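You operate a simulated robot arm through the tools that you are given. There is no shell and no other tool. Be economical: measure what you need, move in short steps, check, and stop when the job is done.

You are at the controls of a simulated two-armed robot. One attempt, no reset.

## Task
Shut the right fittings drawer. Fetch the grey tray and set it on the silver steel tray. Put the cream cup in the inside of the trough. Pull the left sample drawer open. The order is free. Set down upright: cream cup.

Only the result counts: the job must be done as asked and must still hold three seconds after the hand-in. Knocking over, shifting, dropping, spilling or breaking anything else fails it.

## Robot
Two 7-joint arms with fingered hands on one trunk, on a base that drives. Base frame: it is fixed to the floor where the robot stands at the start and does not move with it; the origin is under the middle of the robot, x ahead of it, y to its left, z up. Lengths are in m, angles in degrees, forces in N, time in s.
The left shoulder is at the start at [0.074, 0.17, 1.019], the right one opposite. With the tool pointing down near the work surface each hand reaches from about 0.1 to 0.76 m from the robot's upright axis, wherever it stands, measured 20 degrees to its own side. Places, roughly: cream cup (6x6x9 cm) [-1.7, 1.3, 1.4]; grey tray [-1.5, 1.5, 1]; inside of the trough [0.7, 1.4, 0.7]; left sample drawer [2.1, -4, 0.7]; right fittings drawer [0.8, 0, 0.7]; steel tray (26x20x3 cm) [-1.2, 1.6, 1]. Payload 4 kg a hand.
Tool frame (each hand has its own): the origin (TCP) lies between the finger pads and is the grasp point; the fingertips stand 0.026 m ahead of it; z points along the fingers, y is the line along which they close. Largest opening 0.132 m; the body of the gripper starts 0.073 m behind the TCP. The gripper is a hand of 4 fingers: y runs from the thumb to the fingers, the wrist lies at [0, 0, -0.224] in the tool frame, and closing takes about 1.5 s.
Orientation is that of the tool frame in the base frame, as a unit quaternion [x, y, z, w]. With the fingers straight down and closing along the base's y, the tool's x points along the base's -x, its y along +y and its z along -z.

## Interface
- The arms move only by the tool jog_arm. It takes "left_deltas", "right_deltas" or both (then of equal length, played together; a hand with none holds still); each is a list of rows, each a list of 7 numbers: the shift along the tool's x, y, z in m, then the turn, a rotation vector about the tool's x, y, z in degrees, then the gripper command, from -1 (fully open) to 1 (shut), values between in proportion. In form: [[x, y, z, wx, wy, wz, gripper], ...]. A call has 1 to 12 rows; each row is the pose to reach, as a shift and turn from the pose commanded when the call began, along the tool's axes at that moment. A row lasts 0.2 s, in which the tool goes at most 0.05 m and 8.6 degrees; a call with a longer step from one row to the next is refused whole, and so is a gripper value outside its range. A pose out of reach is approached as far as the arm can. The call stops where the force on the tool passes 40 N (or 10 N more than at its start, if that is more) or the arm is blocked; 0.2 s more then pass. The fingers move at their own pace (about 0.045 m/s each) and stop on an object; they squeeze with about 28 N. The grip force told is the motor's: it shows also when the fingers shut on nothing. Time passes only in rows, and 0.2 s behind the last, so rows that repeat a pose let the fingers close. The reply holds the time, the measured pose of the TCP, the force on the tool along the base axes, the opening and the grip force, in the units named above and with some noise, with the torque about the TCP (base axes, N m) and any sound that the robot's microphone picked up.
- Cameras (640 x 400 px; columns grow to the right, rows downward): "scene" is now at [0.1776, 0.0121, 1.2022]; the picture's right is [0.14, -0.99, -0.00], its down [-0.48, -0.07, -0.87] and it looks along [0.86, 0.13, -0.49] (base axes); focal length 258 px, centre (320, 200). "left" rides on the left gripper at [-0.068, 0.002, -0.097] in its tool frame; the picture's right is [-0.03, -1.00, 0.00], its down [0.82, -0.02, -0.58] and it looks along [0.58, -0.01, 0.82] (tool axes); focal length 270 px, centre (320, 200). "right" rides on the right gripper at [0.068, 0.002, -0.097] in its tool frame; the picture's right is [-0.03, 1.00, 0.00], its down [-0.82, -0.02, -0.58] and it looks along [-0.58, -0.01, 0.82] (tool axes); focal length 270 px, centre (320, 200). There is no depth. A picture from a camera that has moved, and an enlarged one, comes with that camera's place and axes in the base frame and with its lens.
- get_image(camera): a new picture of that camera. It takes no simulated time.
- raise_lower(by): slides the trunk up (or, below 0, down) by that many m; the arms and the scene camera ride with it, the base frame stays. It gives what a move gives, with no picture.
- roll_base(legs): drives the robot by 1 to 6 legs, each [ahead, turn to the left] in m and degrees, along the robot's own axes; the way and the turn of a leg run together, so that a leg with both is an arc; at most 1.5 m and 180 degrees a leg. The arms and the cameras ride along, it lands a little off, and it stops where it bumps. It gives what a move gives.
- set_grasp(shape, hand): the hand has 4 fingers and takes this shape, open, in about a second: jaw (thumb against the fingers, like two jaws); tri (thumb and two fingers); tip (a fingertip pinch); poke (one finger out to press); point (the index stretched); flat (the hand flat); cup (the hand cupped); fist (a fist). The gripper value then closes the fingers along that shape, each until it touches; the sizes above hold for jaw. It gives what a move gives, with no picture.
- turn_head(pan, tilt): turns the head with the scene camera to pan (to the left, within 86 degrees either way) and tilt (down, from -29 to 69), counted from straight ahead of the robot. It gives what a move gives.
- enlarge(camera, box): a new picture of the part [left, top, right, bottom] of that camera's present view, enlarged. It takes no simulated time.
- finish_job(): hands the job in; it is judged then, once.

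Work in short steps. Places have to be worked out from the pictures, the camera data and where the tool is seen: move nearer, look again, correct. Check each grasp and each placing, and mend what went wrong. You have 165 turns and 122 pictures in all, those below and enlarged ones among them. Open the grippers and draw the arms clear of the work before you hand the job in, unless the task says otherwise; then end with one line.

The tools are called after ">>>" by a JSON object that holds its "fn" and its "kwargs". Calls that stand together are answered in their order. jog_arm: Moves the arms, as the interface text tells. Its arguments: {"type":"object","properties":{"left_deltas":{"type":"array","items":{"type":"array","items":{"type":"number"}}},"right_deltas":{"type":"array","items":{"type":"array","items":{"type":"number"}}}},"required":[]} The other tools are called the same way: raise_lower (by) slides the trunk up or down; set_grasp (shape, hand) gives the hand a shape; roll_base (legs) drives the base; turn_head (pan, tilt) turns the head that bears the scene camera; get_image (camera) takes a picture; enlarge (camera, box) takes an enlarged picture of a part of a camera's view; finish_job () hands the job in.

At the start:

```text
time_s: 0.0
left_tool_pos: [0.5922, 0.239, 1.0183]
left_tcp_rot: [0.001, 1.0, 0.0, -0.001]
left_wrist_force: [-1.2, 0.0, -0.4]
left_torque: [-0.02, 0.01, 0.01]
left_width: 0.1318
left_grasp_force: 0.1
left_shape: jaw
right_tool_pos: [0.5317, -0.1949, 1.0096]
right_tcp_rot: [0.0, 1.0, 0.0, -0.001]
right_wrist_force: [-1.2, -0.6, 0.2]
right_torque: [-0.01, -0.05, -0.02]
right_width: 0.132
right_grasp_force: 0.0
right_shape: jaw
trunk travel left (down, up): [-0.25, 0.505]
robot x, y, heading: [-0.0018, 0.0018, 0.1]
head pan, tilt: [8.3, 29.0]
```

scene: 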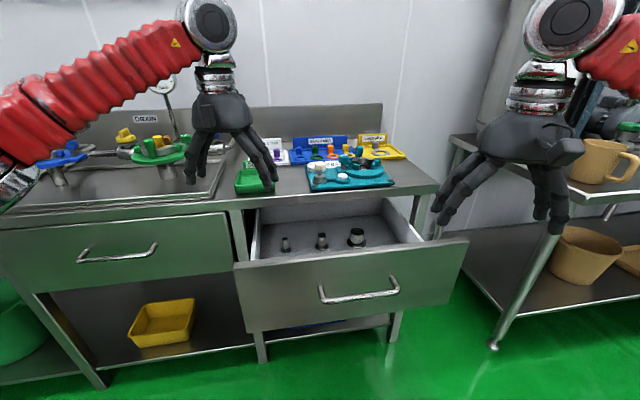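
right: 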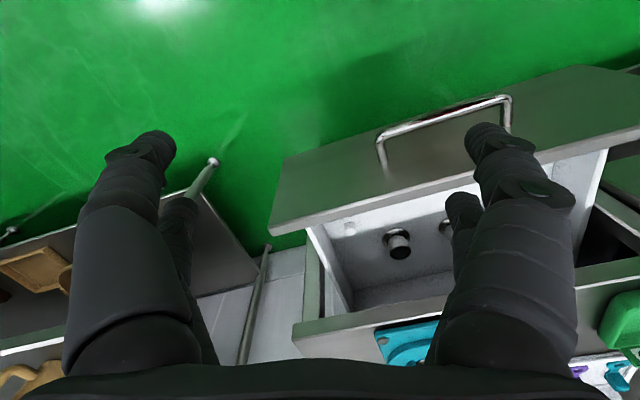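
left: 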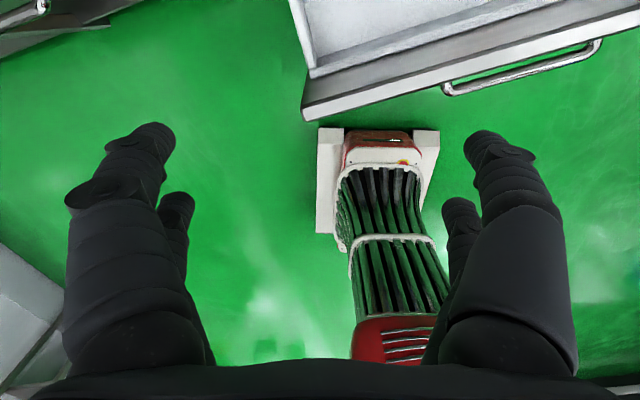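

The right drawer stands open: handle at about [0.62,-0.01,0.71], with the front tilted about 19° to the base axes. I'll shape the right hand to a fist and turn 19° left so that pushing is straight ahead.

>>> {"fn": "set_grasp", "kwargs": {"shape": "fist", "hand": "right"}}

>>> {"fn": "roll_base", "kwargs": {"legs": [[0, 19]]}}

>>> {"fn": "turn_head", "kwargs": {"pan": -15, "tilt": 40}}

>>> {"fn": "get_image", "kwargs": {"camera": "scene"}}

```text
time_s: 0.9
left_tool_pos: [0.5929, 0.2399, 1.0173]
left_tcp_rot: [0.001, 1.0, -0.001, -0.001]
left_wrist_force: [0.1, 0.2, 0.1]
left_torque: [-0.02, -0.04, 0.0]
left_width: 0.1319
left_grasp_force: 0.1
left_shape: jaw
right_tool_pos: [0.5334, -0.1944, 1.0087]
right_tcp_rot: [0.001, 1.0, 0.0, -0.001]
right_wrist_force: [0.0, -0.8, -0.2]
right_torque: [0.03, -0.01, 0.01]
right_width: 0.0
right_grasp_force: 0.1
right_shape: fist
trunk travel left (down, up): [-0.25, 0.505]
robot x, y, heading: [-0.0053, 0.0013, -0.1]
head pan, tilt: [8.3, 29.0]
```

```text
time_s: 2.4
left_tool_pos: [0.4834, 0.4173, 1.0165]
left_tcp_rot: [-0.163, 0.987, 0.0, -0.001]
left_wrist_force: [-0.5, -0.3, -0.6]
left_torque: [0.01, 0.02, -0.01]
left_width: 0.1319
left_grasp_force: 0.0
left_shape: jaw
right_tool_pos: [0.567, -0.0118, 1.0099]
right_tcp_rot: [-0.163, 0.987, 0.0, -0.001]
right_wrist_force: [0.8, 0.0, -0.3]
right_torque: [0.01, -0.02, -0.03]
right_width: 0.0
right_grasp_force: 0.0
right_shape: fist
trunk travel left (down, up): [-0.25, 0.505]
robot x, y, heading: [0.0079, -0.0153, 18.7]
head pan, tilt: [8.3, 29.0]
```

```text
time_s: 3.3
left_tool_pos: [0.483, 0.4169, 1.0166]
left_tcp_rot: [-0.162, 0.987, 0.0, -0.002]
left_wrist_force: [-0.6, 0.2, 0.5]
left_torque: [-0.02, 0.02, 0.01]
left_width: 0.1322
left_grasp_force: 0.0
left_shape: jaw
right_tool_pos: [0.5659, -0.0117, 1.0092]
right_tcp_rot: [-0.163, 0.987, -0.001, 0.0]
right_wrist_force: [-0.3, 1.3, 0.7]
right_torque: [0.02, -0.01, -0.02]
right_width: 0.0
right_grasp_force: 0.2
right_shape: fist
trunk travel left (down, up): [-0.25, 0.505]
robot x, y, heading: [0.0071, -0.0217, 18.5]
head pan, tilt: [-15.0, 40.0]
```

```text
118 pictures are left
camera scene: at [0.1746, 0.0125, 1.1853], right [0.06, -1.0, 0.0], down [-0.64, -0.04, -0.77], along [0.76, 0.05, -0.64], focal length 258 px, centre (320, 200)
```

scene: 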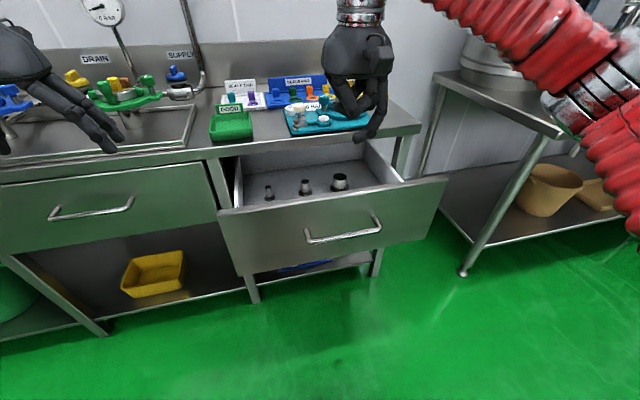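

The fist is above the drawer and in line with the handle. I'll draw it back about 0.14 m, then lower it in front of the drawer face.

>>> {"fn": "jog_arm", "kwargs": {"right_deltas": [[0.05, 0, 0, 0, 0, 0, 1], [0.1, 0, 0, 0, 0, 0, 1], [0.15, 0, 0, 0, 0, 0, 1], [0.15, 0, 0.05, 0, 0, 0, 1], [0.15, 0, 0.1, 0, 0, 0, 1], [0.15, 0, 0.15, 0, 0, 0, 1], [0.15, 0, 0.2, 0, 0, 0, 1], [0.15, 0, 0.25, 0, 0, 0, 1], [0.15, 0, 0.29, 0, 0, 0, 1]]}}

>>> {"fn": "get_image", "kwargs": {"camera": "scene"}}

>>> {"fn": "get_image", "kwargs": {"camera": "right"}}

```text
time_s: 5.3
left_tool_pos: [0.4841, 0.4168, 1.0163]
left_tcp_rot: [-0.162, 0.987, -0.001, -0.001]
left_wrist_force: [0.3, 0.8, -0.2]
left_torque: [-0.05, 0.0, -0.02]
left_width: 0.1321
left_grasp_force: 0.2
left_shape: jaw
right_tool_pos: [0.4423, -0.0605, 0.7291]
right_tcp_rot: [-0.165, 0.986, 0.0, -0.004]
right_wrist_force: [-0.2, -0.3, -0.3]
right_torque: [-0.02, -0.03, 0.0]
right_width: 0.0
right_grasp_force: 0.0
right_shape: fist
right hand out of reach, approached as far as the arm can: row 9
trunk travel left (down, up): [-0.25, 0.505]
robot x, y, heading: [0.0053, -0.0194, 18.7]
head pan, tilt: [-15.0, 40.0]
```

```text
117 pictures are left
camera scene: at [0.1749, 0.0127, 1.1851], right [0.06, -1.0, 0.0], down [-0.64, -0.04, -0.77], along [0.76, 0.05, -0.64], focal length 258 px, centre (320, 200)
```

scene: 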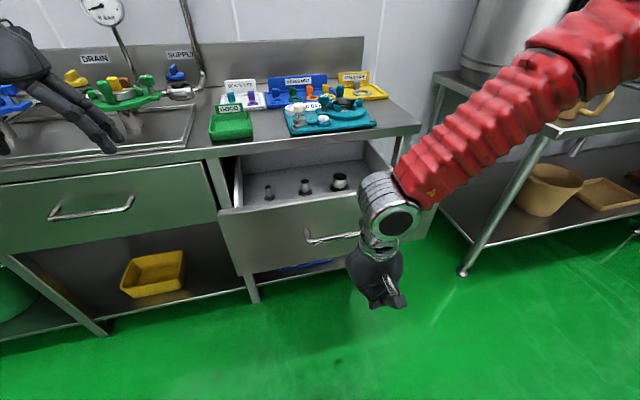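

```text
116 pictures are left
camera right: at [0.377, -0.0816, 0.8259], right [-0.3, 0.95, 0.0], down [0.78, 0.25, 0.57], along [0.54, 0.17, -0.82], focal length 270 px, centre (320, 200)
```

right: 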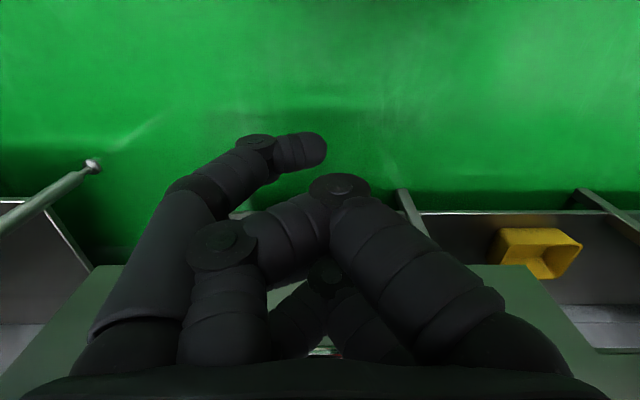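

The fist is in front of the drawer. I'll lower the trunk 0.06 m so it meets the handle height, then push forward.

>>> {"fn": "raise_lower", "kwargs": {"by": -0.06}}

>>> {"fn": "jog_arm", "kwargs": {"right_deltas": [[-0.04, 0, 0, 0, 0, 0, 1], [-0.08, 0, 0, 0, 0, 0, 1], [-0.11, 0, 0, 0, 0, 0, 1], [-0.14, 0, 0, 0, 0, 0, 1], [-0.17, 0, 0, 0, 0, 0, 1], [-0.2, 0, 0, 0, 0, 0, 1], [-0.23, 0, 0, 0, 0, 0, 1], [-0.26, 0, 0, 0, 0, 0, 1]]}}

>>> {"fn": "get_image", "kwargs": {"camera": "scene"}}

```text
time_s: 6.3
left_tool_pos: [0.4822, 0.4163, 0.9587]
left_tcp_rot: [-0.162, 0.987, 0.0, 0.001]
left_wrist_force: [0.3, -0.2, -0.5]
left_torque: [0.01, -0.04, 0.01]
left_width: 0.1321
left_grasp_force: 0.0
left_shape: jaw
right_tool_pos: [0.4429, -0.0636, 0.6529]
right_tcp_rot: [-0.164, 0.986, -0.004, -0.03]
right_wrist_force: [0.8, 0.6, -0.4]
right_torque: [0.02, -0.04, 0.0]
right_width: 0.0
right_grasp_force: 0.0
right_shape: fist
trunk travel left (down, up): [-0.19, 0.565]
robot x, y, heading: [0.0079, -0.0212, 18.7]
head pan, tilt: [-15.0, 40.0]
```

```text
time_s: 8.1
left_tool_pos: [0.4848, 0.4165, 0.9571]
left_tcp_rot: [-0.162, 0.987, 0.0, -0.001]
left_wrist_force: [-0.5, 0.3, 0.2]
left_torque: [0.01, 0.02, -0.01]
left_width: 0.1322
left_grasp_force: 0.2
left_shape: jaw
right_tool_pos: [0.6915, 0.0176, 0.6334]
right_tcp_rot: [-0.164, 0.986, -0.003, -0.032]
right_wrist_force: [-0.2, 0.4, 0.3]
right_torque: [0.01, 0.02, -0.01]
right_width: 0.0002
right_grasp_force: 0.0
right_shape: fist
trunk travel left (down, up): [-0.19, 0.565]
robot x, y, heading: [0.0094, -0.0191, 18.8]
head pan, tilt: [-15.0, 40.0]
```

```text
115 pictures are left
camera scene: at [0.2005, 0.0204, 1.1223], right [0.06, -1.0, 0.0], down [-0.64, -0.04, -0.76], along [0.76, 0.05, -0.64], focal length 258 px, centre (320, 200)
```

scene: 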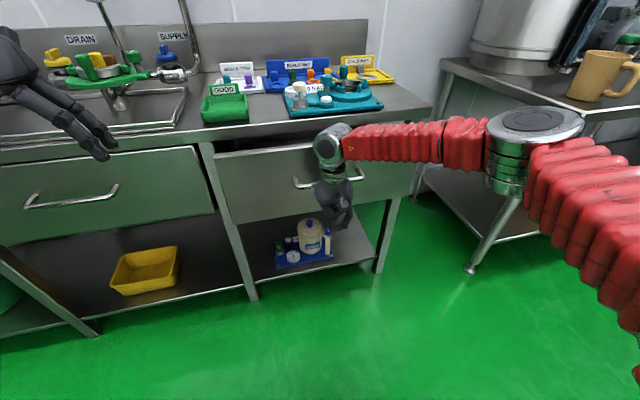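

The drawer is nearly shut. I'll keep pushing until it meets resistance.

>>> {"fn": "jog_arm", "kwargs": {"right_deltas": [[-0.02, 0, 0, 0, 0, 0, 1], [-0.04, 0, 0, 0, 0, 0, 1], [-0.06, 0, 0, 0, 0, 0, 1], [-0.08, 0, 0, 0, 0, 0, 1]]}}

>>> {"fn": "enlarge", "kwargs": {"camera": "scene", "box": [180, 100, 480, 287]}}

```text
time_s: 9.1
left_tool_pos: [0.4843, 0.4174, 0.9571]
left_tcp_rot: [-0.163, 0.987, 0.001, 0.0]
left_wrist_force: [-0.3, 0.7, -0.2]
left_torque: [0.02, 0.0, 0.0]
left_width: 0.132
left_grasp_force: 0.1
left_shape: jaw
right_tool_pos: [0.7646, 0.0484, 0.6313]
right_tcp_rot: [-0.165, 0.986, -0.004, -0.031]
right_wrist_force: [0.2, -0.1, 0.3]
right_torque: [0.03, -0.01, 0.0]
right_width: 0.0002
right_grasp_force: 0.0
right_shape: fist
trunk travel left (down, up): [-0.19, 0.565]
robot x, y, heading: [0.0058, -0.0223, 18.8]
head pan, tilt: [-15.0, 40.0]
```

```text
2.13 times, centred on (330, 194) of scene
camera zoom: at [0.2003, 0.0205, 1.1224], right [0.06, -1.0, 0.0], down [-0.64, -0.04, -0.77], along [0.76, 0.05, -0.64], focal length 551 px, centre (299, 214)
```

zoom: 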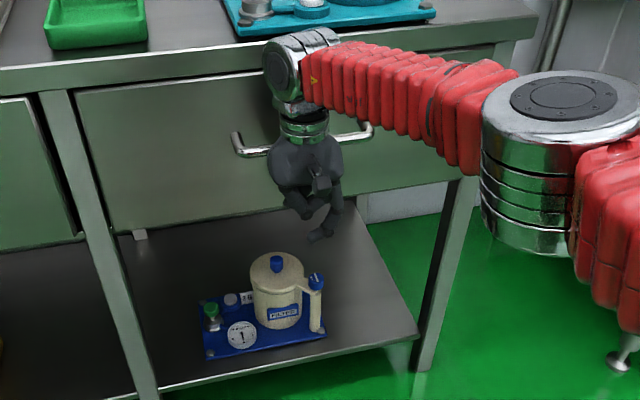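

It looks close to flush, but I have felt no end stop yet. I'll push a bit more.

>>> {"fn": "jog_arm", "kwargs": {"right_deltas": [[-0.01, 0, 0, 0, 0, 0, 1], [-0.02, 0, 0, 0, 0, 0, 1], [-0.03, 0, 0, 0, 0, 0, 1], [-0.04, 0, 0, 0, 0, 0, 1]]}}

>>> {"fn": "enlarge", "kwargs": {"camera": "scene", "box": [180, 100, 480, 287]}}

```text
time_s: 10.1
left_tool_pos: [0.4838, 0.4169, 0.9571]
left_tcp_rot: [-0.162, 0.987, 0.0, 0.0]
left_wrist_force: [-0.7, 0.3, -0.5]
left_torque: [0.0, 0.01, 0.01]
left_width: 0.1317
left_grasp_force: 0.0
left_shape: jaw
right_tool_pos: [0.7738, 0.05, 0.6307]
right_tcp_rot: [-0.165, 0.986, -0.004, -0.034]
right_wrist_force: [-17.8, -1.1, -8.6]
right_torque: [0.04, -1.28, -0.03]
right_width: 0.0001
right_grasp_force: 0.1
right_shape: fist
right hand out of reach, approached as far as the arm can: row 2, 3, 4
trunk travel left (down, up): [-0.19, 0.565]
robot x, y, heading: [0.0074, -0.0184, 18.6]
head pan, tilt: [-15.0, 40.0]
```

```text
2.13 times, centred on (330, 194) of scene
camera zoom: at [0.1994, 0.0202, 1.1225], right [0.06, -1.0, 0.0], down [-0.64, -0.04, -0.77], along [0.76, 0.05, -0.64], focal length 551 px, centre (299, 214)
```

zoom: 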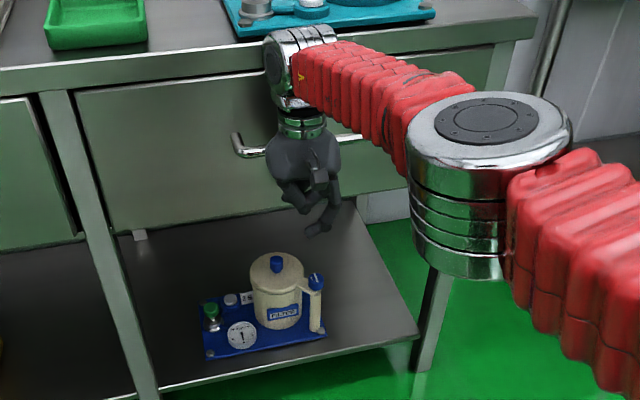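

18 N of resistance at handle height suggests the drawer is on its stop. I'll draw the fist back and check from another angle.

>>> {"fn": "jog_arm", "kwargs": {"right_deltas": [[0.05, 0, 0, 0, 0, 0, 1], [0.1, 0, 0, 0, 0, 0, 1], [0.15, 0, 0, 0, 0, 0, 1], [0.2, 0, 0, 0, 0, 0, 1], [0.25, 0, 0, 0, 0, 0, 1], [0.3, 0, 0, 0, 0, 0, 1]]}}

>>> {"fn": "enlarge", "kwargs": {"camera": "scene", "box": [100, 80, 484, 320]}}

```text
time_s: 10.4
left_tool_pos: [0.4821, 0.4147, 0.9593]
left_tcp_rot: [-0.161, 0.987, 0.0, -0.001]
left_wrist_force: [-0.5, -0.3, -1.5]
left_torque: [-0.06, 0.03, 0.01]
left_width: 0.132
left_grasp_force: 0.0
left_shape: jaw
right_tool_pos: [0.7861, 0.0212, 0.6401]
right_tcp_rot: [-0.108, 0.994, -0.008, -0.023]
right_wrist_force: [-10.3, -13.5, 8.9]
right_torque: [1.44, -1.06, 0.02]
right_width: 0.0
right_grasp_force: 0.1
right_shape: fist
trunk travel left (down, up): [-0.19, 0.565]
robot x, y, heading: [0.0059, -0.017, 18.2]
head pan, tilt: [-15.0, 40.0]
stopped in row 1 (right hand): the force on the tool passed its limit at 51 N (the readings are from after the stop); the commanded pose is now the measured one
```

```text
1.67 times, centred on (292, 200) of scene
camera zoom: at [0.1988, 0.0193, 1.1232], right [0.06, -1.0, 0.0], down [-0.64, -0.04, -0.77], along [0.76, 0.05, -0.64], focal length 430 px, centre (367, 200)
```

zoom: 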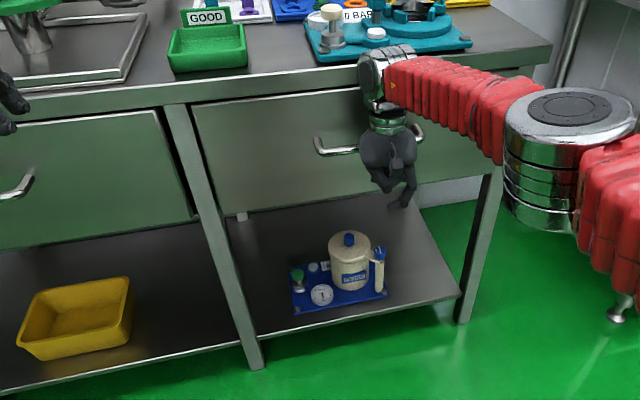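

The nearly straight arm swung sideways against the handle instead of backing off. I'll retract in small steps.

>>> {"fn": "jog_arm", "kwargs": {"right_deltas": [[0.01, 0, 0, 0, 0, 0, 1], [0.02, 0, 0, 0, 0, 0, 1], [0.03, 0, 0, 0, 0, 0, 1], [0.05, 0, 0, 0, 0, 0, 1]]}}

>>> {"fn": "get_image", "kwargs": {"camera": "scene"}}

```text
time_s: 11.4
left_tool_pos: [0.4828, 0.4163, 0.9575]
left_tcp_rot: [-0.163, 0.987, 0.0, -0.001]
left_wrist_force: [-0.1, -0.4, 0.7]
left_torque: [-0.01, -0.04, -0.02]
left_width: 0.132
left_grasp_force: 0.0
left_shape: jaw
right_tool_pos: [0.7362, 0.0118, 0.6424]
right_tcp_rot: [-0.108, 0.994, -0.007, -0.025]
right_wrist_force: [0.0, -1.0, 0.3]
right_torque: [-0.01, 0.04, -0.01]
right_width: 0.0
right_grasp_force: 0.1
right_shape: fist
trunk travel left (down, up): [-0.19, 0.565]
robot x, y, heading: [0.009, -0.023, 18.7]
head pan, tilt: [-15.0, 40.0]
```

```text
111 pictures are left
camera scene: at [0.1998, 0.0201, 1.1226], right [0.06, -1.0, 0.0], down [-0.64, -0.04, -0.77], along [0.76, 0.05, -0.64], focal length 258 px, centre (320, 200)
```

scene: 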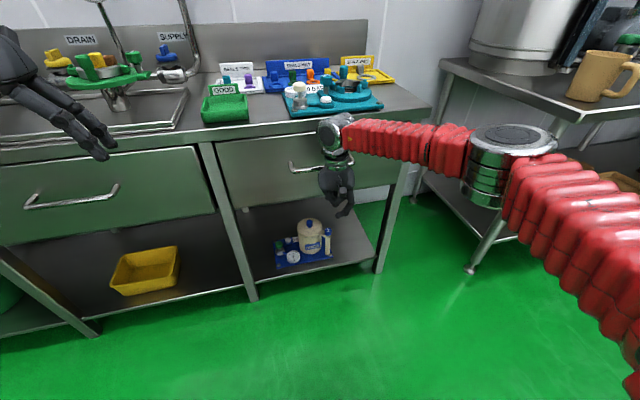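

It is free now. I'll retract fully.

>>> {"fn": "jog_arm", "kwargs": {"right_deltas": [[0.05, 0, 0, 0, 0, 0, 1], [0.1, 0, 0, 0, 0, 0, 1], [0.15, 0, 0, 0, 0, 0, 1], [0.2, 0, 0, 0, 0, 0, 1], [0.25, 0, 0, 0, 0, 0, 1], [0.28, 0, 0, 0, 0, 0, 1], [0.3, 0, 0, 0, 0, 0, 1]]}}

>>> {"fn": "get_image", "kwargs": {"camera": "scene"}}

```text
time_s: 13.0
left_tool_pos: [0.4834, 0.4174, 0.9576]
left_tcp_rot: [-0.163, 0.987, 0.0, -0.001]
left_wrist_force: [0.1, 0.2, 0.6]
left_torque: [-0.02, 0.02, 0.0]
left_width: 0.1322
left_grasp_force: 0.0
left_shape: jaw
right_tool_pos: [0.4449, -0.0538, 0.6524]
right_tcp_rot: [-0.108, 0.994, -0.008, -0.024]
right_wrist_force: [0.2, -0.3, -0.1]
right_torque: [0.02, -0.02, -0.02]
right_width: 0.0002
right_grasp_force: 0.1
right_shape: fist
trunk travel left (down, up): [-0.19, 0.565]
robot x, y, heading: [0.0089, -0.0175, 18.7]
head pan, tilt: [-15.0, 40.0]
```

```text
110 pictures are left
camera scene: at [0.1997, 0.0201, 1.1226], right [0.06, -1.0, 0.0], down [-0.64, -0.04, -0.77], along [0.76, 0.05, -0.64], focal length 258 px, centre (320, 200)
```

scene: 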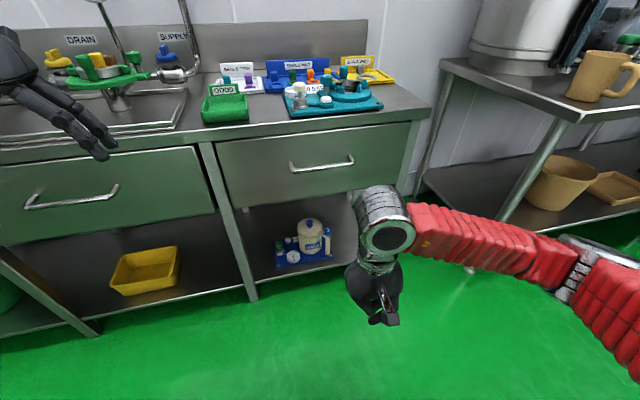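

The drawer is flush. I'll raise the right hand and trunk, open the hand to jaw, turn left towards the other station and look.

>>> {"fn": "raise_lower", "kwargs": {"by": 0.2}}

>>> {"fn": "jog_arm", "kwargs": {"right_deltas": [[0, 0, -0.05, 0, 0, 0, 1], [0, 0, -0.1, 0, 0, 0, 1], [0, 0, -0.15, 0, 0, 0, 1], [0, 0, -0.2, 0, 0, 0, 1], [0, 0, -0.2, 0, 2.8, -6, 1]], "left_deltas": [[0.04, 0, 0, 0, 0, 0, -1], [0.08, 0, 0, 0, 0, 0, -1], [0.12, 0, 0, 0, 0, 0, -1], [0.14, 0, 0, 0, 0, 0, -1], [0.14, 0, 0, 0, 0, 0, -1]]}}

>>> {"fn": "set_grasp", "kwargs": {"shape": "jaw", "hand": "right"}}

>>> {"fn": "roll_base", "kwargs": {"legs": [[0, 100]]}}

>>> {"fn": "turn_head", "kwargs": {"pan": 15, "tilt": 15}}

>>> {"fn": "get_image", "kwargs": {"camera": "scene"}}

```text
time_s: 15.2
left_tool_pos: [0.483, 0.417, 1.1576]
left_tcp_rot: [-0.163, 0.987, -0.001, -0.001]
left_wrist_force: [-0.5, 0.2, 0.1]
left_torque: [0.02, 0.02, -0.01]
left_width: 0.1321
left_grasp_force: 0.1
left_shape: jaw
right_tool_pos: [0.4451, -0.0538, 0.8551]
right_tcp_rot: [-0.11, 0.994, -0.008, -0.024]
right_wrist_force: [0.2, 1.2, -0.2]
right_torque: [-0.01, 0.0, 0.05]
right_width: 0.0002
right_grasp_force: 0.0
right_shape: fist
trunk travel left (down, up): [-0.39, 0.365]
robot x, y, heading: [0.0017, -0.0156, 18.6]
head pan, tilt: [-15.0, 40.0]
```

```text
time_s: 16.4
left_tool_pos: [0.3509, 0.3705, 1.1578]
left_tcp_rot: [-0.162, 0.987, 0.0, -0.001]
left_wrist_force: [0.2, -0.4, -0.3]
left_torque: [-0.04, 0.03, 0.0]
left_width: 0.132
left_grasp_force: 0.1
left_shape: jaw
right_tool_pos: [0.4563, -0.0476, 1.0559]
right_tcp_rot: [-0.16, 0.986, -0.009, -0.05]
right_wrist_force: [0.9, -0.6, 0.9]
right_torque: [0.0, 0.05, 0.03]
right_width: 0.0
right_grasp_force: 0.0
right_shape: fist
trunk travel left (down, up): [-0.39, 0.365]
robot x, y, heading: [0.006, -0.0245, 18.5]
head pan, tilt: [-15.0, 40.0]
```

```text
time_s: 17.3
left_tool_pos: [0.3503, 0.371, 1.1585]
left_tcp_rot: [-0.162, 0.987, 0.0, -0.001]
left_wrist_force: [-0.3, 0.4, 0.3]
left_torque: [-0.03, 0.0, -0.02]
left_width: 0.1318
left_grasp_force: 0.1
left_shape: jaw
right_tool_pos: [0.4559, -0.0469, 1.056]
right_tcp_rot: [-0.16, 0.986, -0.009, -0.049]
right_wrist_force: [-0.3, -0.4, 0.6]
right_torque: [0.0, 0.03, 0.03]
right_width: 0.1322
right_grasp_force: 0.1
right_shape: jaw
trunk travel left (down, up): [-0.39, 0.365]
robot x, y, heading: [0.0085, -0.0226, 18.6]
head pan, tilt: [-15.0, 40.0]
```

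```text
time_s: 20.3
left_tool_pos: [-0.067, 0.4937, 1.1594]
left_tcp_rot: [-0.56, 0.829, 0.0, 0.001]
left_wrist_force: [-0.7, 0.3, 0.5]
left_torque: [0.03, -0.1, 0.02]
left_width: 0.132
left_grasp_force: 0.0
left_shape: jaw
right_tool_pos: [0.3235, 0.3037, 1.0611]
right_tcp_rot: [-0.557, 0.829, -0.03, -0.035]
right_wrist_force: [0.9, -0.8, 3.1]
right_torque: [0.02, 0.02, 0.0]
right_width: 0.132
right_grasp_force: 0.1
right_shape: jaw
trunk travel left (down, up): [-0.39, 0.365]
robot x, y, heading: [0.0515, -0.0406, 70.2]
head pan, tilt: [-15.0, 40.0]
stopped in leg 1: the robot was blocked; the commanded pose is now the measured one
```

```text
time_s: 21.2
left_tool_pos: [-0.0616, 0.493, 1.1593]
left_tcp_rot: [-0.559, 0.829, 0.001, 0.001]
left_wrist_force: [-0.6, -0.4, 0.5]
left_torque: [0.02, -0.02, 0.01]
left_width: 0.1319
left_grasp_force: 0.1
left_shape: jaw
right_tool_pos: [0.3243, 0.3028, 1.0581]
right_tcp_rot: [-0.557, 0.829, -0.029, -0.04]
right_wrist_force: [0.0, -0.4, 0.7]
right_torque: [-0.03, 0.01, -0.02]
right_width: 0.1319
right_grasp_force: 0.2
right_shape: jaw
trunk travel left (down, up): [-0.39, 0.365]
robot x, y, heading: [0.0571, -0.0395, 70.4]
head pan, tilt: [15.0, 15.0]
```

```text
109 pictures are left
camera scene: at [0.0766, 0.09, 1.3679], right [1.0, -0.08, 0.0], down [-0.02, -0.26, -0.97], along [0.08, 0.96, -0.26], focal length 258 px, centre (320, 200)
```

scene: 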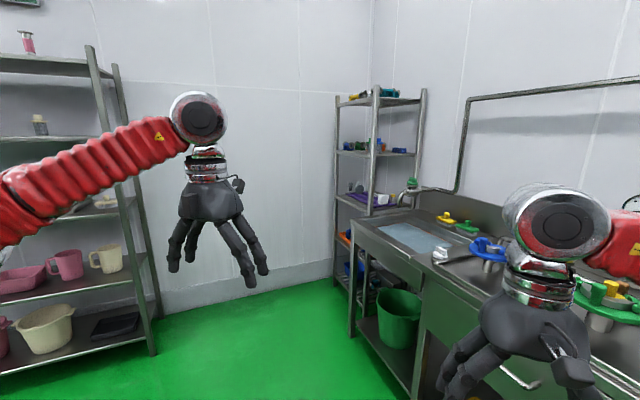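

The turn was blocked at 70°. I'll look at the right side to see what touches.

>>> {"fn": "turn_head", "kwargs": {"pan": -60, "tilt": 45}}

>>> {"fn": "get_image", "kwargs": {"camera": "scene"}}

```text
time_s: 22.7
left_tool_pos: [-0.063, 0.4935, 1.1591]
left_tcp_rot: [-0.558, 0.83, 0.0, 0.0]
left_wrist_force: [-0.4, -0.4, -1.2]
left_torque: [0.03, 0.04, 0.0]
left_width: 0.1322
left_grasp_force: 0.0
left_shape: jaw
right_tool_pos: [0.324, 0.3021, 1.0562]
right_tcp_rot: [-0.557, 0.829, -0.03, -0.038]
right_wrist_force: [0.0, 0.6, -0.1]
right_torque: [0.03, 0.0, 0.01]
right_width: 0.1321
right_grasp_force: 0.0
right_shape: jaw
trunk travel left (down, up): [-0.39, 0.365]
robot x, y, heading: [0.0508, -0.0381, 70.4]
head pan, tilt: [-60.0, 45.0]
```

```text
108 pictures are left
camera scene: at [0.1483, 0.0117, 1.3211], right [0.18, -0.98, 0.0], down [-0.7, -0.13, -0.71], along [0.7, 0.12, -0.71], focal length 258 px, centre (320, 200)
```

scene: 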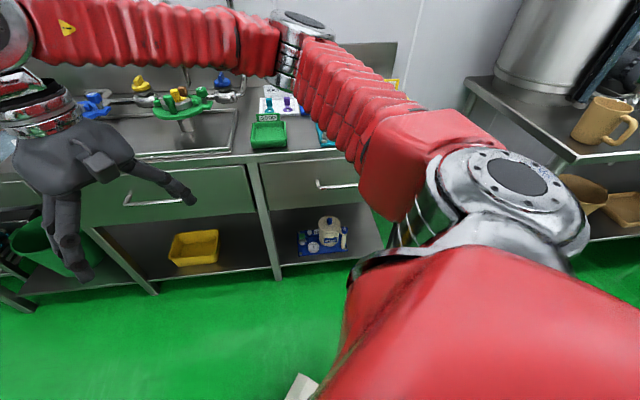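

The right elbow points out over the counter and may be what touched. I'll look left and back before moving.

>>> {"fn": "turn_head", "kwargs": {"pan": 80, "tilt": 25}}

>>> {"fn": "get_image", "kwargs": {"camera": "scene"}}

```text
time_s: 24.9
left_tool_pos: [-0.0628, 0.4931, 1.1585]
left_tcp_rot: [-0.56, 0.829, 0.0, 0.001]
left_wrist_force: [0.4, -0.4, -0.2]
left_torque: [-0.05, -0.02, 0.03]
left_width: 0.132
left_grasp_force: 0.2
left_shape: jaw
right_tool_pos: [0.3255, 0.3032, 1.0568]
right_tcp_rot: [-0.557, 0.829, -0.029, -0.04]
right_wrist_force: [-0.4, 0.5, 0.5]
right_torque: [0.02, 0.02, -0.01]
right_width: 0.132
right_grasp_force: 0.1
right_shape: jaw
trunk travel left (down, up): [-0.39, 0.365]
robot x, y, heading: [0.0552, -0.0381, 70.1]
head pan, tilt: [80.0, 25.0]
```

```text
107 pictures are left
camera scene: at [-0.0117, 0.0431, 1.3517], right [0.5, 0.87, 0.0], down [0.37, -0.21, -0.91], along [-0.79, 0.45, -0.42], focal length 258 px, centre (320, 200)
```

scene: 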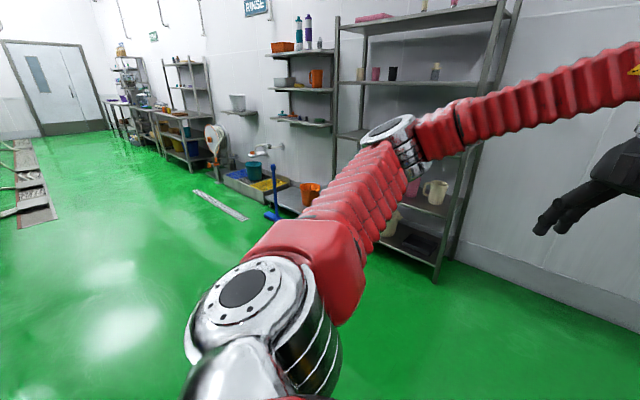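

The left and rear floor is clear. I'll turn back right, reverse 0.5 m from the counter, then turn left.

>>> {"fn": "roll_base", "kwargs": {"legs": [[0, -50], [-0.5, 0], [0, 110]]}}

>>> {"fn": "turn_head", "kwargs": {"pan": 10, "tilt": 15}}

>>> {"fn": "get_image", "kwargs": {"camera": "scene"}}

```text
time_s: 28.1
left_tool_pos: [0.3979, 0.3836, 1.1609]
left_tcp_rot: [-0.152, 0.988, 0.003, 0.0]
left_wrist_force: [0.7, -0.9, 0.0]
left_torque: [0.1, 0.05, -0.01]
left_width: 0.1321
left_grasp_force: 0.0
left_shape: jaw
right_tool_pos: [0.4952, -0.0365, 1.0568]
right_tcp_rot: [-0.149, 0.988, -0.008, -0.05]
right_wrist_force: [0.2, -0.1, 0.9]
right_torque: [0.05, 0.04, -0.06]
right_width: 0.1321
right_grasp_force: 0.1
right_shape: jaw
trunk travel left (down, up): [-0.39, 0.365]
robot x, y, heading: [0.0398, 0.0074, 19.9]
head pan, tilt: [80.0, 25.0]
stopped in leg 1: the robot was blocked; the commanded pose is now the measured one
```

```text
time_s: 29.5
left_tool_pos: [0.3959, 0.3897, 1.1597]
left_tcp_rot: [-0.153, 0.988, 0.0, 0.0]
left_wrist_force: [-0.3, 0.3, -1.0]
left_torque: [0.01, -0.04, -0.01]
left_width: 0.1324
left_grasp_force: 0.0
left_shape: jaw
right_tool_pos: [0.4944, -0.0305, 1.0585]
right_tcp_rot: [-0.15, 0.987, -0.01, -0.048]
right_wrist_force: [-0.4, 0.1, 0.4]
right_torque: [0.03, -0.01, -0.02]
right_width: 0.1321
right_grasp_force: 0.0
right_shape: jaw
trunk travel left (down, up): [-0.39, 0.365]
robot x, y, heading: [0.0418, 0.0111, 19.8]
head pan, tilt: [10.0, 15.0]
```

```text
106 pictures are left
camera scene: at [0.1593, 0.0699, 1.3679], right [0.5, -0.87, 0.0], down [-0.23, -0.13, -0.97], along [0.84, 0.48, -0.26], focal length 258 px, centre (320, 200)
```

scene: 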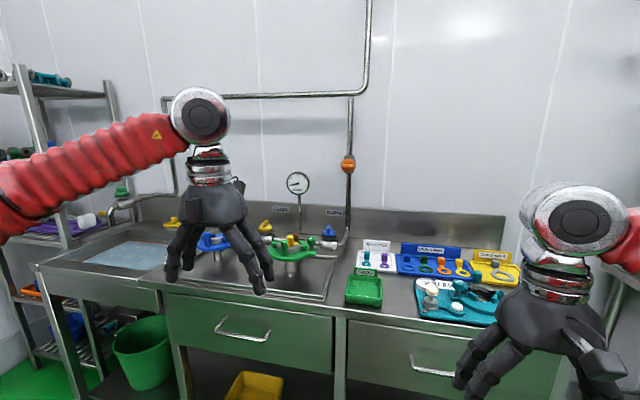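

Nothing on the counter has moved. Now I'll reverse.

>>> {"fn": "roll_base", "kwargs": {"legs": [[-0.5, 0]]}}

>>> {"fn": "get_image", "kwargs": {"camera": "scene"}}

```text
time_s: 32.5
left_tool_pos: [-0.088, 0.2161, 1.1607]
left_tcp_rot: [-0.159, 0.987, 0.0, 0.0]
left_wrist_force: [-1.0, -0.7, -0.2]
left_torque: [0.02, -0.02, 0.01]
left_width: 0.132
left_grasp_force: 0.1
left_shape: jaw
right_tool_pos: [0.0174, -0.2034, 1.0592]
right_tcp_rot: [-0.155, 0.987, -0.01, -0.048]
right_wrist_force: [-0.1, 0.6, 0.9]
right_torque: [0.02, -0.03, 0.01]
right_width: 0.1323
right_grasp_force: 0.0
right_shape: jaw
trunk travel left (down, up): [-0.39, 0.365]
robot x, y, heading: [-0.4385, -0.1643, 20.7]
head pan, tilt: [10.0, 15.0]
```

```text
105 pictures are left
camera scene: at [-0.3193, -0.105, 1.368], right [0.51, -0.86, 0.0], down [-0.22, -0.13, -0.97], along [0.83, 0.49, -0.26], focal length 258 px, centre (320, 200)
```

scene: 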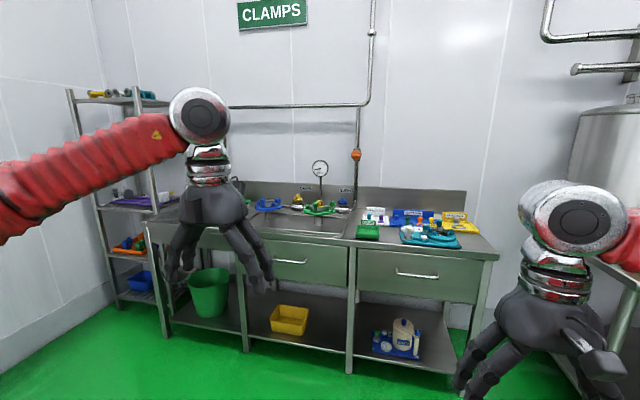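

Reversed freely. I'll now turn left towards the tray and cup shelf and look.

>>> {"fn": "roll_base", "kwargs": {"legs": [[0, 95]]}}

>>> {"fn": "turn_head", "kwargs": {"pan": 0, "tilt": 15}}

>>> {"fn": "get_image", "kwargs": {"camera": "scene"}}

```text
time_s: 35.6
left_tool_pos: [-0.538, 0.3472, 1.1598]
left_tcp_rot: [-0.587, 0.81, 0.001, 0.002]
left_wrist_force: [-0.8, 0.7, -0.7]
left_torque: [0.01, -0.11, 0.03]
left_width: 0.1323
left_grasp_force: 0.1
left_shape: jaw
right_tool_pos: [-0.1355, 0.1826, 1.0624]
right_tcp_rot: [-0.582, 0.812, -0.032, -0.033]
right_wrist_force: [1.6, 0.2, 3.6]
right_torque: [0.02, 0.04, -0.02]
right_width: 0.1319
right_grasp_force: 0.0
right_shape: jaw
trunk travel left (down, up): [-0.39, 0.365]
robot x, y, heading: [-0.3815, -0.1797, 76.7]
head pan, tilt: [10.0, 15.0]
stopped in leg 1: the robot was blocked; the commanded pose is now the measured one
```

```text
time_s: 36.3
left_tool_pos: [-0.5339, 0.3486, 1.1613]
left_tcp_rot: [-0.586, 0.81, 0.001, 0.0]
left_wrist_force: [0.9, -0.7, 0.1]
left_torque: [0.01, -0.04, 0.02]
left_width: 0.132
left_grasp_force: 0.0
left_shape: jaw
right_tool_pos: [-0.1339, 0.1808, 1.0606]
right_tcp_rot: [-0.582, 0.812, -0.031, -0.037]
right_wrist_force: [-0.2, 0.3, -0.6]
right_torque: [-0.01, -0.01, -0.02]
right_width: 0.1321
right_grasp_force: 0.1
right_shape: jaw
trunk travel left (down, up): [-0.39, 0.365]
robot x, y, heading: [-0.3847, -0.1819, 76.4]
head pan, tilt: [0.0, 15.0]
```

```text
104 pictures are left
camera scene: at [-0.3541, -0.0506, 1.3678], right [0.97, -0.23, 0.0], down [-0.06, -0.25, -0.97], along [0.22, 0.94, -0.26], focal length 258 px, centre (320, 200)
```

scene: 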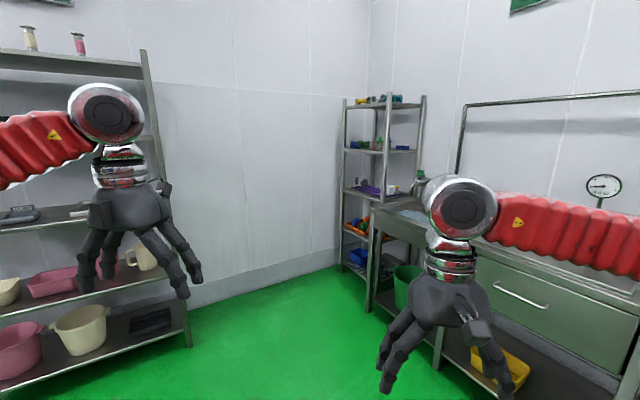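

Turns longer than about 50° seem to stall even in open floor, so I'll use shorter legs.

>>> {"fn": "roll_base", "kwargs": {"legs": [[0, 30]]}}

>>> {"fn": "turn_head", "kwargs": {"pan": 15, "tilt": 15}}

>>> {"fn": "get_image", "kwargs": {"camera": "scene"}}

```text
time_s: 38.4
left_tool_pos: [-0.7796, 0.2013, 1.161]
left_tcp_rot: [0.777, -0.629, 0.0, 0.001]
left_wrist_force: [0.4, 0.0, 0.2]
left_torque: [-0.04, -0.01, -0.01]
left_width: 0.132
left_grasp_force: 0.1
left_shape: jaw
right_tool_pos: [-0.3511, 0.2601, 1.0592]
right_tcp_rot: [0.774, -0.631, 0.041, 0.028]
right_wrist_force: [0.2, 0.3, -0.6]
right_torque: [0.01, 0.03, 0.0]
right_width: 0.1321
right_grasp_force: 0.1
right_shape: jaw
trunk travel left (down, up): [-0.39, 0.365]
robot x, y, heading: [-0.36, -0.1739, 106.5]
head pan, tilt: [0.0, 15.0]
```

```text
time_s: 39.1
left_tool_pos: [-0.7764, 0.2016, 1.1629]
left_tcp_rot: [0.777, -0.63, -0.001, 0.001]
left_wrist_force: [0.1, 0.5, 1.2]
left_torque: [-0.02, 0.04, 0.0]
left_width: 0.132
left_grasp_force: 0.0
left_shape: jaw
right_tool_pos: [-0.3475, 0.2611, 1.059]
right_tcp_rot: [0.774, -0.632, 0.041, 0.028]
right_wrist_force: [0.5, 0.6, -0.7]
right_torque: [0.02, 0.04, -0.01]
right_width: 0.1322
right_grasp_force: 0.0
right_shape: jaw
trunk travel left (down, up): [-0.39, 0.365]
robot x, y, heading: [-0.3533, -0.1692, 106.4]
head pan, tilt: [15.0, 15.0]
```

```text
103 pictures are left
camera scene: at [-0.412, -0.0518, 1.3679], right [0.85, 0.52, 0.0], down [0.13, -0.22, -0.97], along [-0.5, 0.82, -0.26], focal length 258 px, centre (320, 200)
```

scene: 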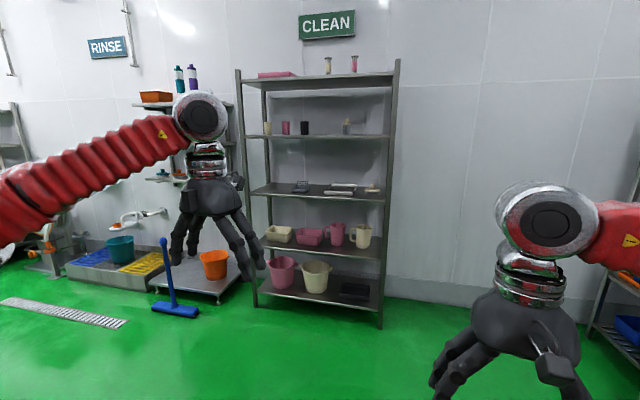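

The CLEAN shelf faces me squarely, with its front about 1.7 m ahead and extending to the left. I'll move left and forward in short legs to about 1.05 m from it.

>>> {"fn": "roll_base", "kwargs": {"legs": [[0, 35], [0.8, 0], [0, -35]]}}

>>> {"fn": "turn_head", "kwargs": {"pan": 0, "tilt": 15}}

>>> {"fn": "get_image", "kwargs": {"camera": "scene"}}

```text
time_s: 41.1
left_tool_pos: [-0.9078, -0.0707, 1.1632]
left_tcp_rot: [0.915, -0.402, -0.002, -0.001]
left_wrist_force: [0.4, -0.4, 0.3]
left_torque: [0.07, -0.03, -0.02]
left_width: 0.1319
left_grasp_force: 0.0
left_shape: jaw
right_tool_pos: [-0.5689, 0.1995, 1.0623]
right_tcp_rot: [0.913, -0.404, 0.046, 0.015]
right_wrist_force: [-0.6, -0.5, -0.8]
right_torque: [0.07, -0.02, -0.02]
right_width: 0.1321
right_grasp_force: 0.0
right_shape: jaw
trunk travel left (down, up): [-0.39, 0.365]
robot x, y, heading: [-0.3309, -0.1559, 137.3]
head pan, tilt: [15.0, 15.0]
stopped in leg 1: the robot was blocked; the commanded pose is now the measured one
```

```text
time_s: 41.9
left_tool_pos: [-0.9064, -0.0679, 1.1633]
left_tcp_rot: [0.916, -0.402, -0.003, 0.0]
left_wrist_force: [0.8, 0.2, -0.8]
left_torque: [0.01, -0.03, 0.01]
left_width: 0.1318
left_grasp_force: 0.0
left_shape: jaw
right_tool_pos: [-0.5686, 0.2016, 1.0609]
right_tcp_rot: [0.913, -0.404, 0.047, 0.017]
right_wrist_force: [-0.2, -0.5, 0.3]
right_torque: [0.0, -0.04, 0.0]
right_width: 0.1318
right_grasp_force: 0.0
right_shape: jaw
trunk travel left (down, up): [-0.39, 0.365]
robot x, y, heading: [-0.3336, -0.1513, 137.4]
head pan, tilt: [0.0, 15.0]
```

```text
102 pictures are left
camera scene: at [-0.4297, -0.0614, 1.3679], right [0.67, 0.74, 0.0], down [0.19, -0.17, -0.97], along [-0.71, 0.65, -0.26], focal length 258 px, centre (320, 200)
```

scene: 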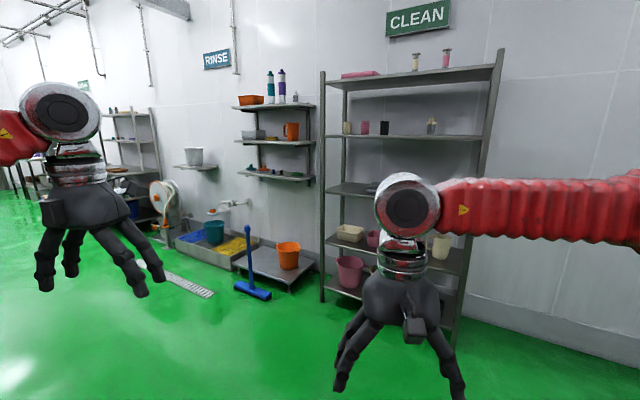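

The turn landed 4° short, but it's enough. I'll drive on along this heading, then turn back right in a short leg.

>>> {"fn": "roll_base", "kwargs": {"legs": [[0.8, 0], [0, -28]]}}

>>> {"fn": "get_image", "kwargs": {"camera": "scene"}}

```text
time_s: 47.8
left_tool_pos: [-1.3742, 0.736, 1.1638]
left_tcp_rot: [0.786, -0.618, -0.001, 0.001]
left_wrist_force: [-0.1, 0.1, 1.0]
left_torque: [0.0, 0.0, -0.01]
left_width: 0.1321
left_grasp_force: 0.1
left_shape: jaw
right_tool_pos: [-0.9484, 0.809, 1.0608]
right_tcp_rot: [0.784, -0.619, 0.041, 0.029]
right_wrist_force: [0.4, 0.0, 0.5]
right_torque: [-0.01, 0.01, -0.02]
right_width: 0.1321
right_grasp_force: 0.0
right_shape: jaw
trunk travel left (down, up): [-0.39, 0.365]
robot x, y, heading: [-0.9361, 0.3765, 109.3]
head pan, tilt: [0.0, 15.0]
```

```text
101 pictures are left
camera scene: at [-0.982, 0.5033, 1.3677], right [0.95, 0.33, 0.0], down [0.08, -0.25, -0.97], along [-0.31, 0.91, -0.26], focal length 258 px, centre (320, 200)
```

scene: 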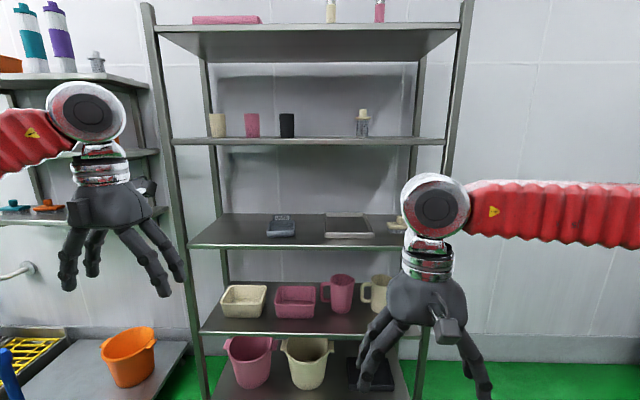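

Good view. I'll enlarge the shelves to study the grey tray, steel tray and cream cup.

>>> {"fn": "enlarge", "kwargs": {"camera": "scene", "box": [180, 90, 450, 260]}}

```text
2.35 times, centred on (315, 175) of scene
camera zoom: at [-0.982, 0.5033, 1.3677], right [0.95, 0.33, 0.0], down [0.08, -0.25, -0.97], along [-0.31, 0.91, -0.26], focal length 608 px, centre (332, 259)
```

zoom: 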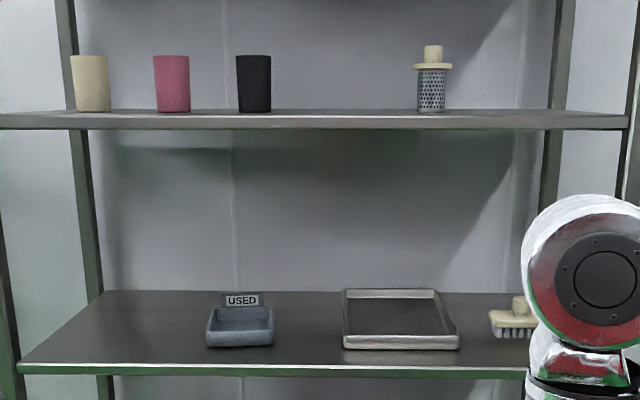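

Grey tray (about 11×13 cm, with a "USED" tag) is about 0.16 m left of my axis, the steel tray 0.12 m right and the cream cup 0.38 m left near the front edge. I'll tilt the left hand 45° forward, tuck the right hand, then roll nearer.

>>> {"fn": "jog_arm", "kwargs": {"left_deltas": [[0, 0, 0, 0, -8, 0, -1], [0, 0, 0, 0, -16, 0, -1], [0, 0, 0, 0, -24, 0, -1], [0, 0, 0, 0, -32, 0, -1], [0, 0, 0, 0, -40, 0, -1], [0, 0, 0, 0, -45, 0, -1]], "right_deltas": [[0.03, 0, 0, 0, 0, 0, -1], [0.06, 0, 0, 0, 0, 0, -1], [0.09, 0, 0, 0, 0, 0, -1], [0.12, 0, 0, 0, 0, 0, -1], [0.12, 0, 0, 0, 0, 0, -1], [0.12, 0, 0, 0, 0, 0, -1]]}}

>>> {"fn": "roll_base", "kwargs": {"legs": [[0.3, 0]]}}

>>> {"fn": "turn_head", "kwargs": {"pan": 0, "tilt": 25}}

>>> {"fn": "get_image", "kwargs": {"camera": "scene"}}

>>> {"fn": "get_image", "kwargs": {"camera": "left"}}

```text
time_s: 49.2
left_tool_pos: [-1.3733, 0.7329, 1.1647]
left_tcp_rot: [0.725, -0.57, -0.304, -0.237]
left_wrist_force: [-0.1, 0.1, -0.3]
left_torque: [-0.01, 0.0, -0.03]
left_width: 0.1322
left_grasp_force: 0.0
left_shape: jaw
right_tool_pos: [-0.9194, 0.6901, 1.0719]
right_tcp_rot: [0.784, -0.619, 0.041, 0.028]
right_wrist_force: [-0.1, 0.3, 0.1]
right_torque: [0.02, 0.03, 0.02]
right_width: 0.132
right_grasp_force: 0.1
right_shape: jaw
trunk travel left (down, up): [-0.39, 0.365]
robot x, y, heading: [-0.9384, 0.3775, 109.3]
head pan, tilt: [0.0, 15.0]
```

```text
time_s: 51.3
left_tool_pos: [-1.4725, 1.0285, 1.1635]
left_tcp_rot: [0.724, -0.573, -0.302, -0.237]
left_wrist_force: [0.0, 0.6, -0.1]
left_torque: [-0.01, 0.03, -0.03]
left_width: 0.132
left_grasp_force: 0.1
left_shape: jaw
right_tool_pos: [-1.0176, 0.9829, 1.0701]
right_tcp_rot: [0.783, -0.62, 0.041, 0.027]
right_wrist_force: [0.3, -0.1, -0.2]
right_torque: [0.0, -0.01, 0.01]
right_width: 0.1323
right_grasp_force: 0.1
right_shape: jaw
trunk travel left (down, up): [-0.39, 0.365]
robot x, y, heading: [-1.039, 0.6649, 108.5]
head pan, tilt: [0.0, 15.0]
```

```text
time_s: 52.0
left_tool_pos: [-1.4714, 1.0263, 1.1659]
left_tcp_rot: [0.724, -0.573, -0.302, -0.237]
left_wrist_force: [-0.3, -1.1, -0.3]
left_torque: [0.03, 0.01, 0.03]
left_width: 0.1318
left_grasp_force: 0.1
left_shape: jaw
right_tool_pos: [-1.0157, 0.9812, 1.0721]
right_tcp_rot: [0.782, -0.621, 0.041, 0.028]
right_wrist_force: [0.6, 0.8, 0.3]
right_torque: [-0.01, 0.03, -0.01]
right_width: 0.132
right_grasp_force: 0.1
right_shape: jaw
trunk travel left (down, up): [-0.39, 0.365]
robot x, y, heading: [-1.0388, 0.6663, 108.4]
head pan, tilt: [0.0, 25.0]
```

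```text
99 pictures are left
camera scene: at [-1.0799, 0.7908, 1.3518], right [0.95, 0.32, 0.0], down [0.13, -0.4, -0.91], along [-0.29, 0.86, -0.42], focal length 258 px, centre (320, 200)
```

scene: 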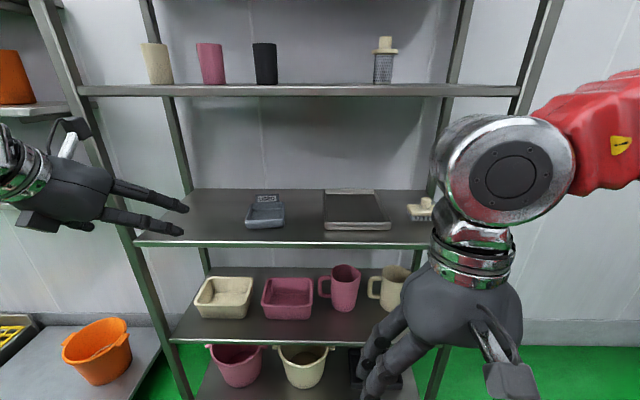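

```text
98 pictures are left
camera left: at [-1.4672, 1.0061, 1.282], right [0.97, 0.25, 0.02], down [0.25, -0.95, -0.17], along [-0.03, 0.17, -0.98], focal length 270 px, centre (320, 200)
```

left: 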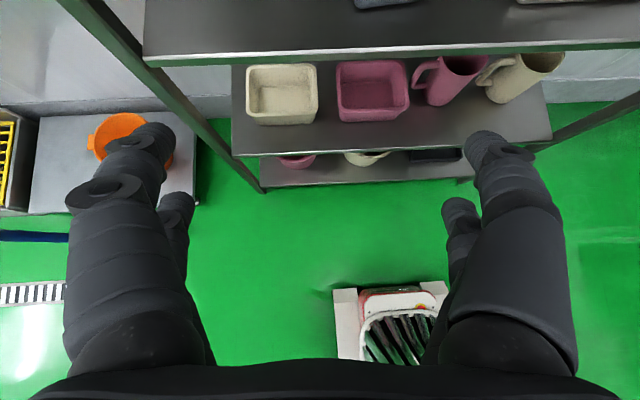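

I place the shelf at z≈0.96 with its front edge 0.71 m ahead. I'll zoom in to measure the grey tray's width before choosing a grip.

>>> {"fn": "enlarge", "kwargs": {"camera": "scene", "box": [230, 170, 410, 260]}}

```text
3.56 times, centred on (320, 215) of scene
camera zoom: at [-1.0799, 0.7908, 1.3518], right [0.95, 0.32, 0.0], down [0.13, -0.4, -0.91], along [-0.29, 0.86, -0.42], focal length 918 px, centre (320, 147)
```

zoom: 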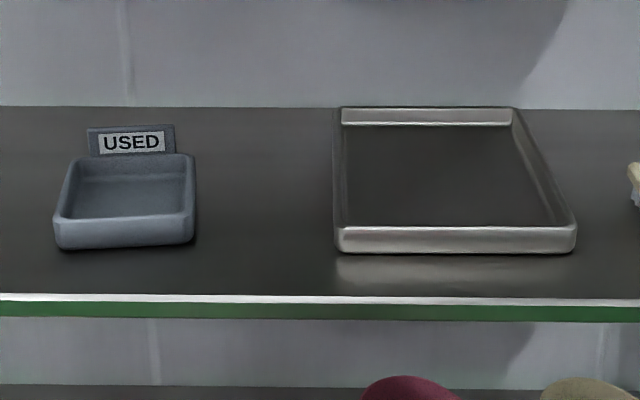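

The grey tray is about 11.2 cm wide, rotated about 7° anticlockwise and centred near (-1.458, 1.403). The steel tray's centre is near (-1.215, 1.544). I'll roll 0.12 m nearer and swing the left hand over it.

>>> {"fn": "roll_base", "kwargs": {"legs": [[0.12, 0]]}}

>>> {"fn": "get_image", "kwargs": {"camera": "scene"}}

```text
time_s: 53.2
left_tool_pos: [-1.5094, 1.1414, 1.1633]
left_tcp_rot: [0.724, -0.572, -0.302, -0.237]
left_wrist_force: [-0.4, 0.4, -0.8]
left_torque: [-0.02, -0.02, 0.02]
left_width: 0.1322
left_grasp_force: 0.1
left_shape: jaw
right_tool_pos: [-1.056, 1.0953, 1.0716]
right_tcp_rot: [0.782, -0.621, 0.041, 0.029]
right_wrist_force: [-0.1, 0.4, 0.1]
right_torque: [-0.06, -0.03, 0.02]
right_width: 0.1321
right_grasp_force: 0.1
right_shape: jaw
trunk travel left (down, up): [-0.39, 0.365]
robot x, y, heading: [-1.0766, 0.7764, 108.6]
head pan, tilt: [0.0, 25.0]
```

```text
96 pictures are left
camera scene: at [-1.1184, 0.905, 1.3514], right [0.95, 0.32, 0.0], down [0.14, -0.4, -0.91], along [-0.29, 0.86, -0.43], focal length 258 px, centre (320, 200)
```

scene: 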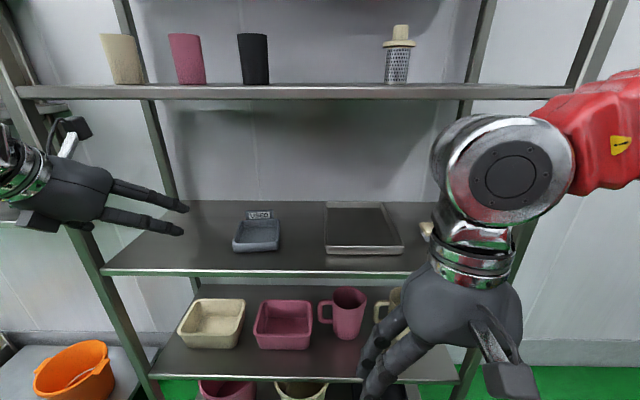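

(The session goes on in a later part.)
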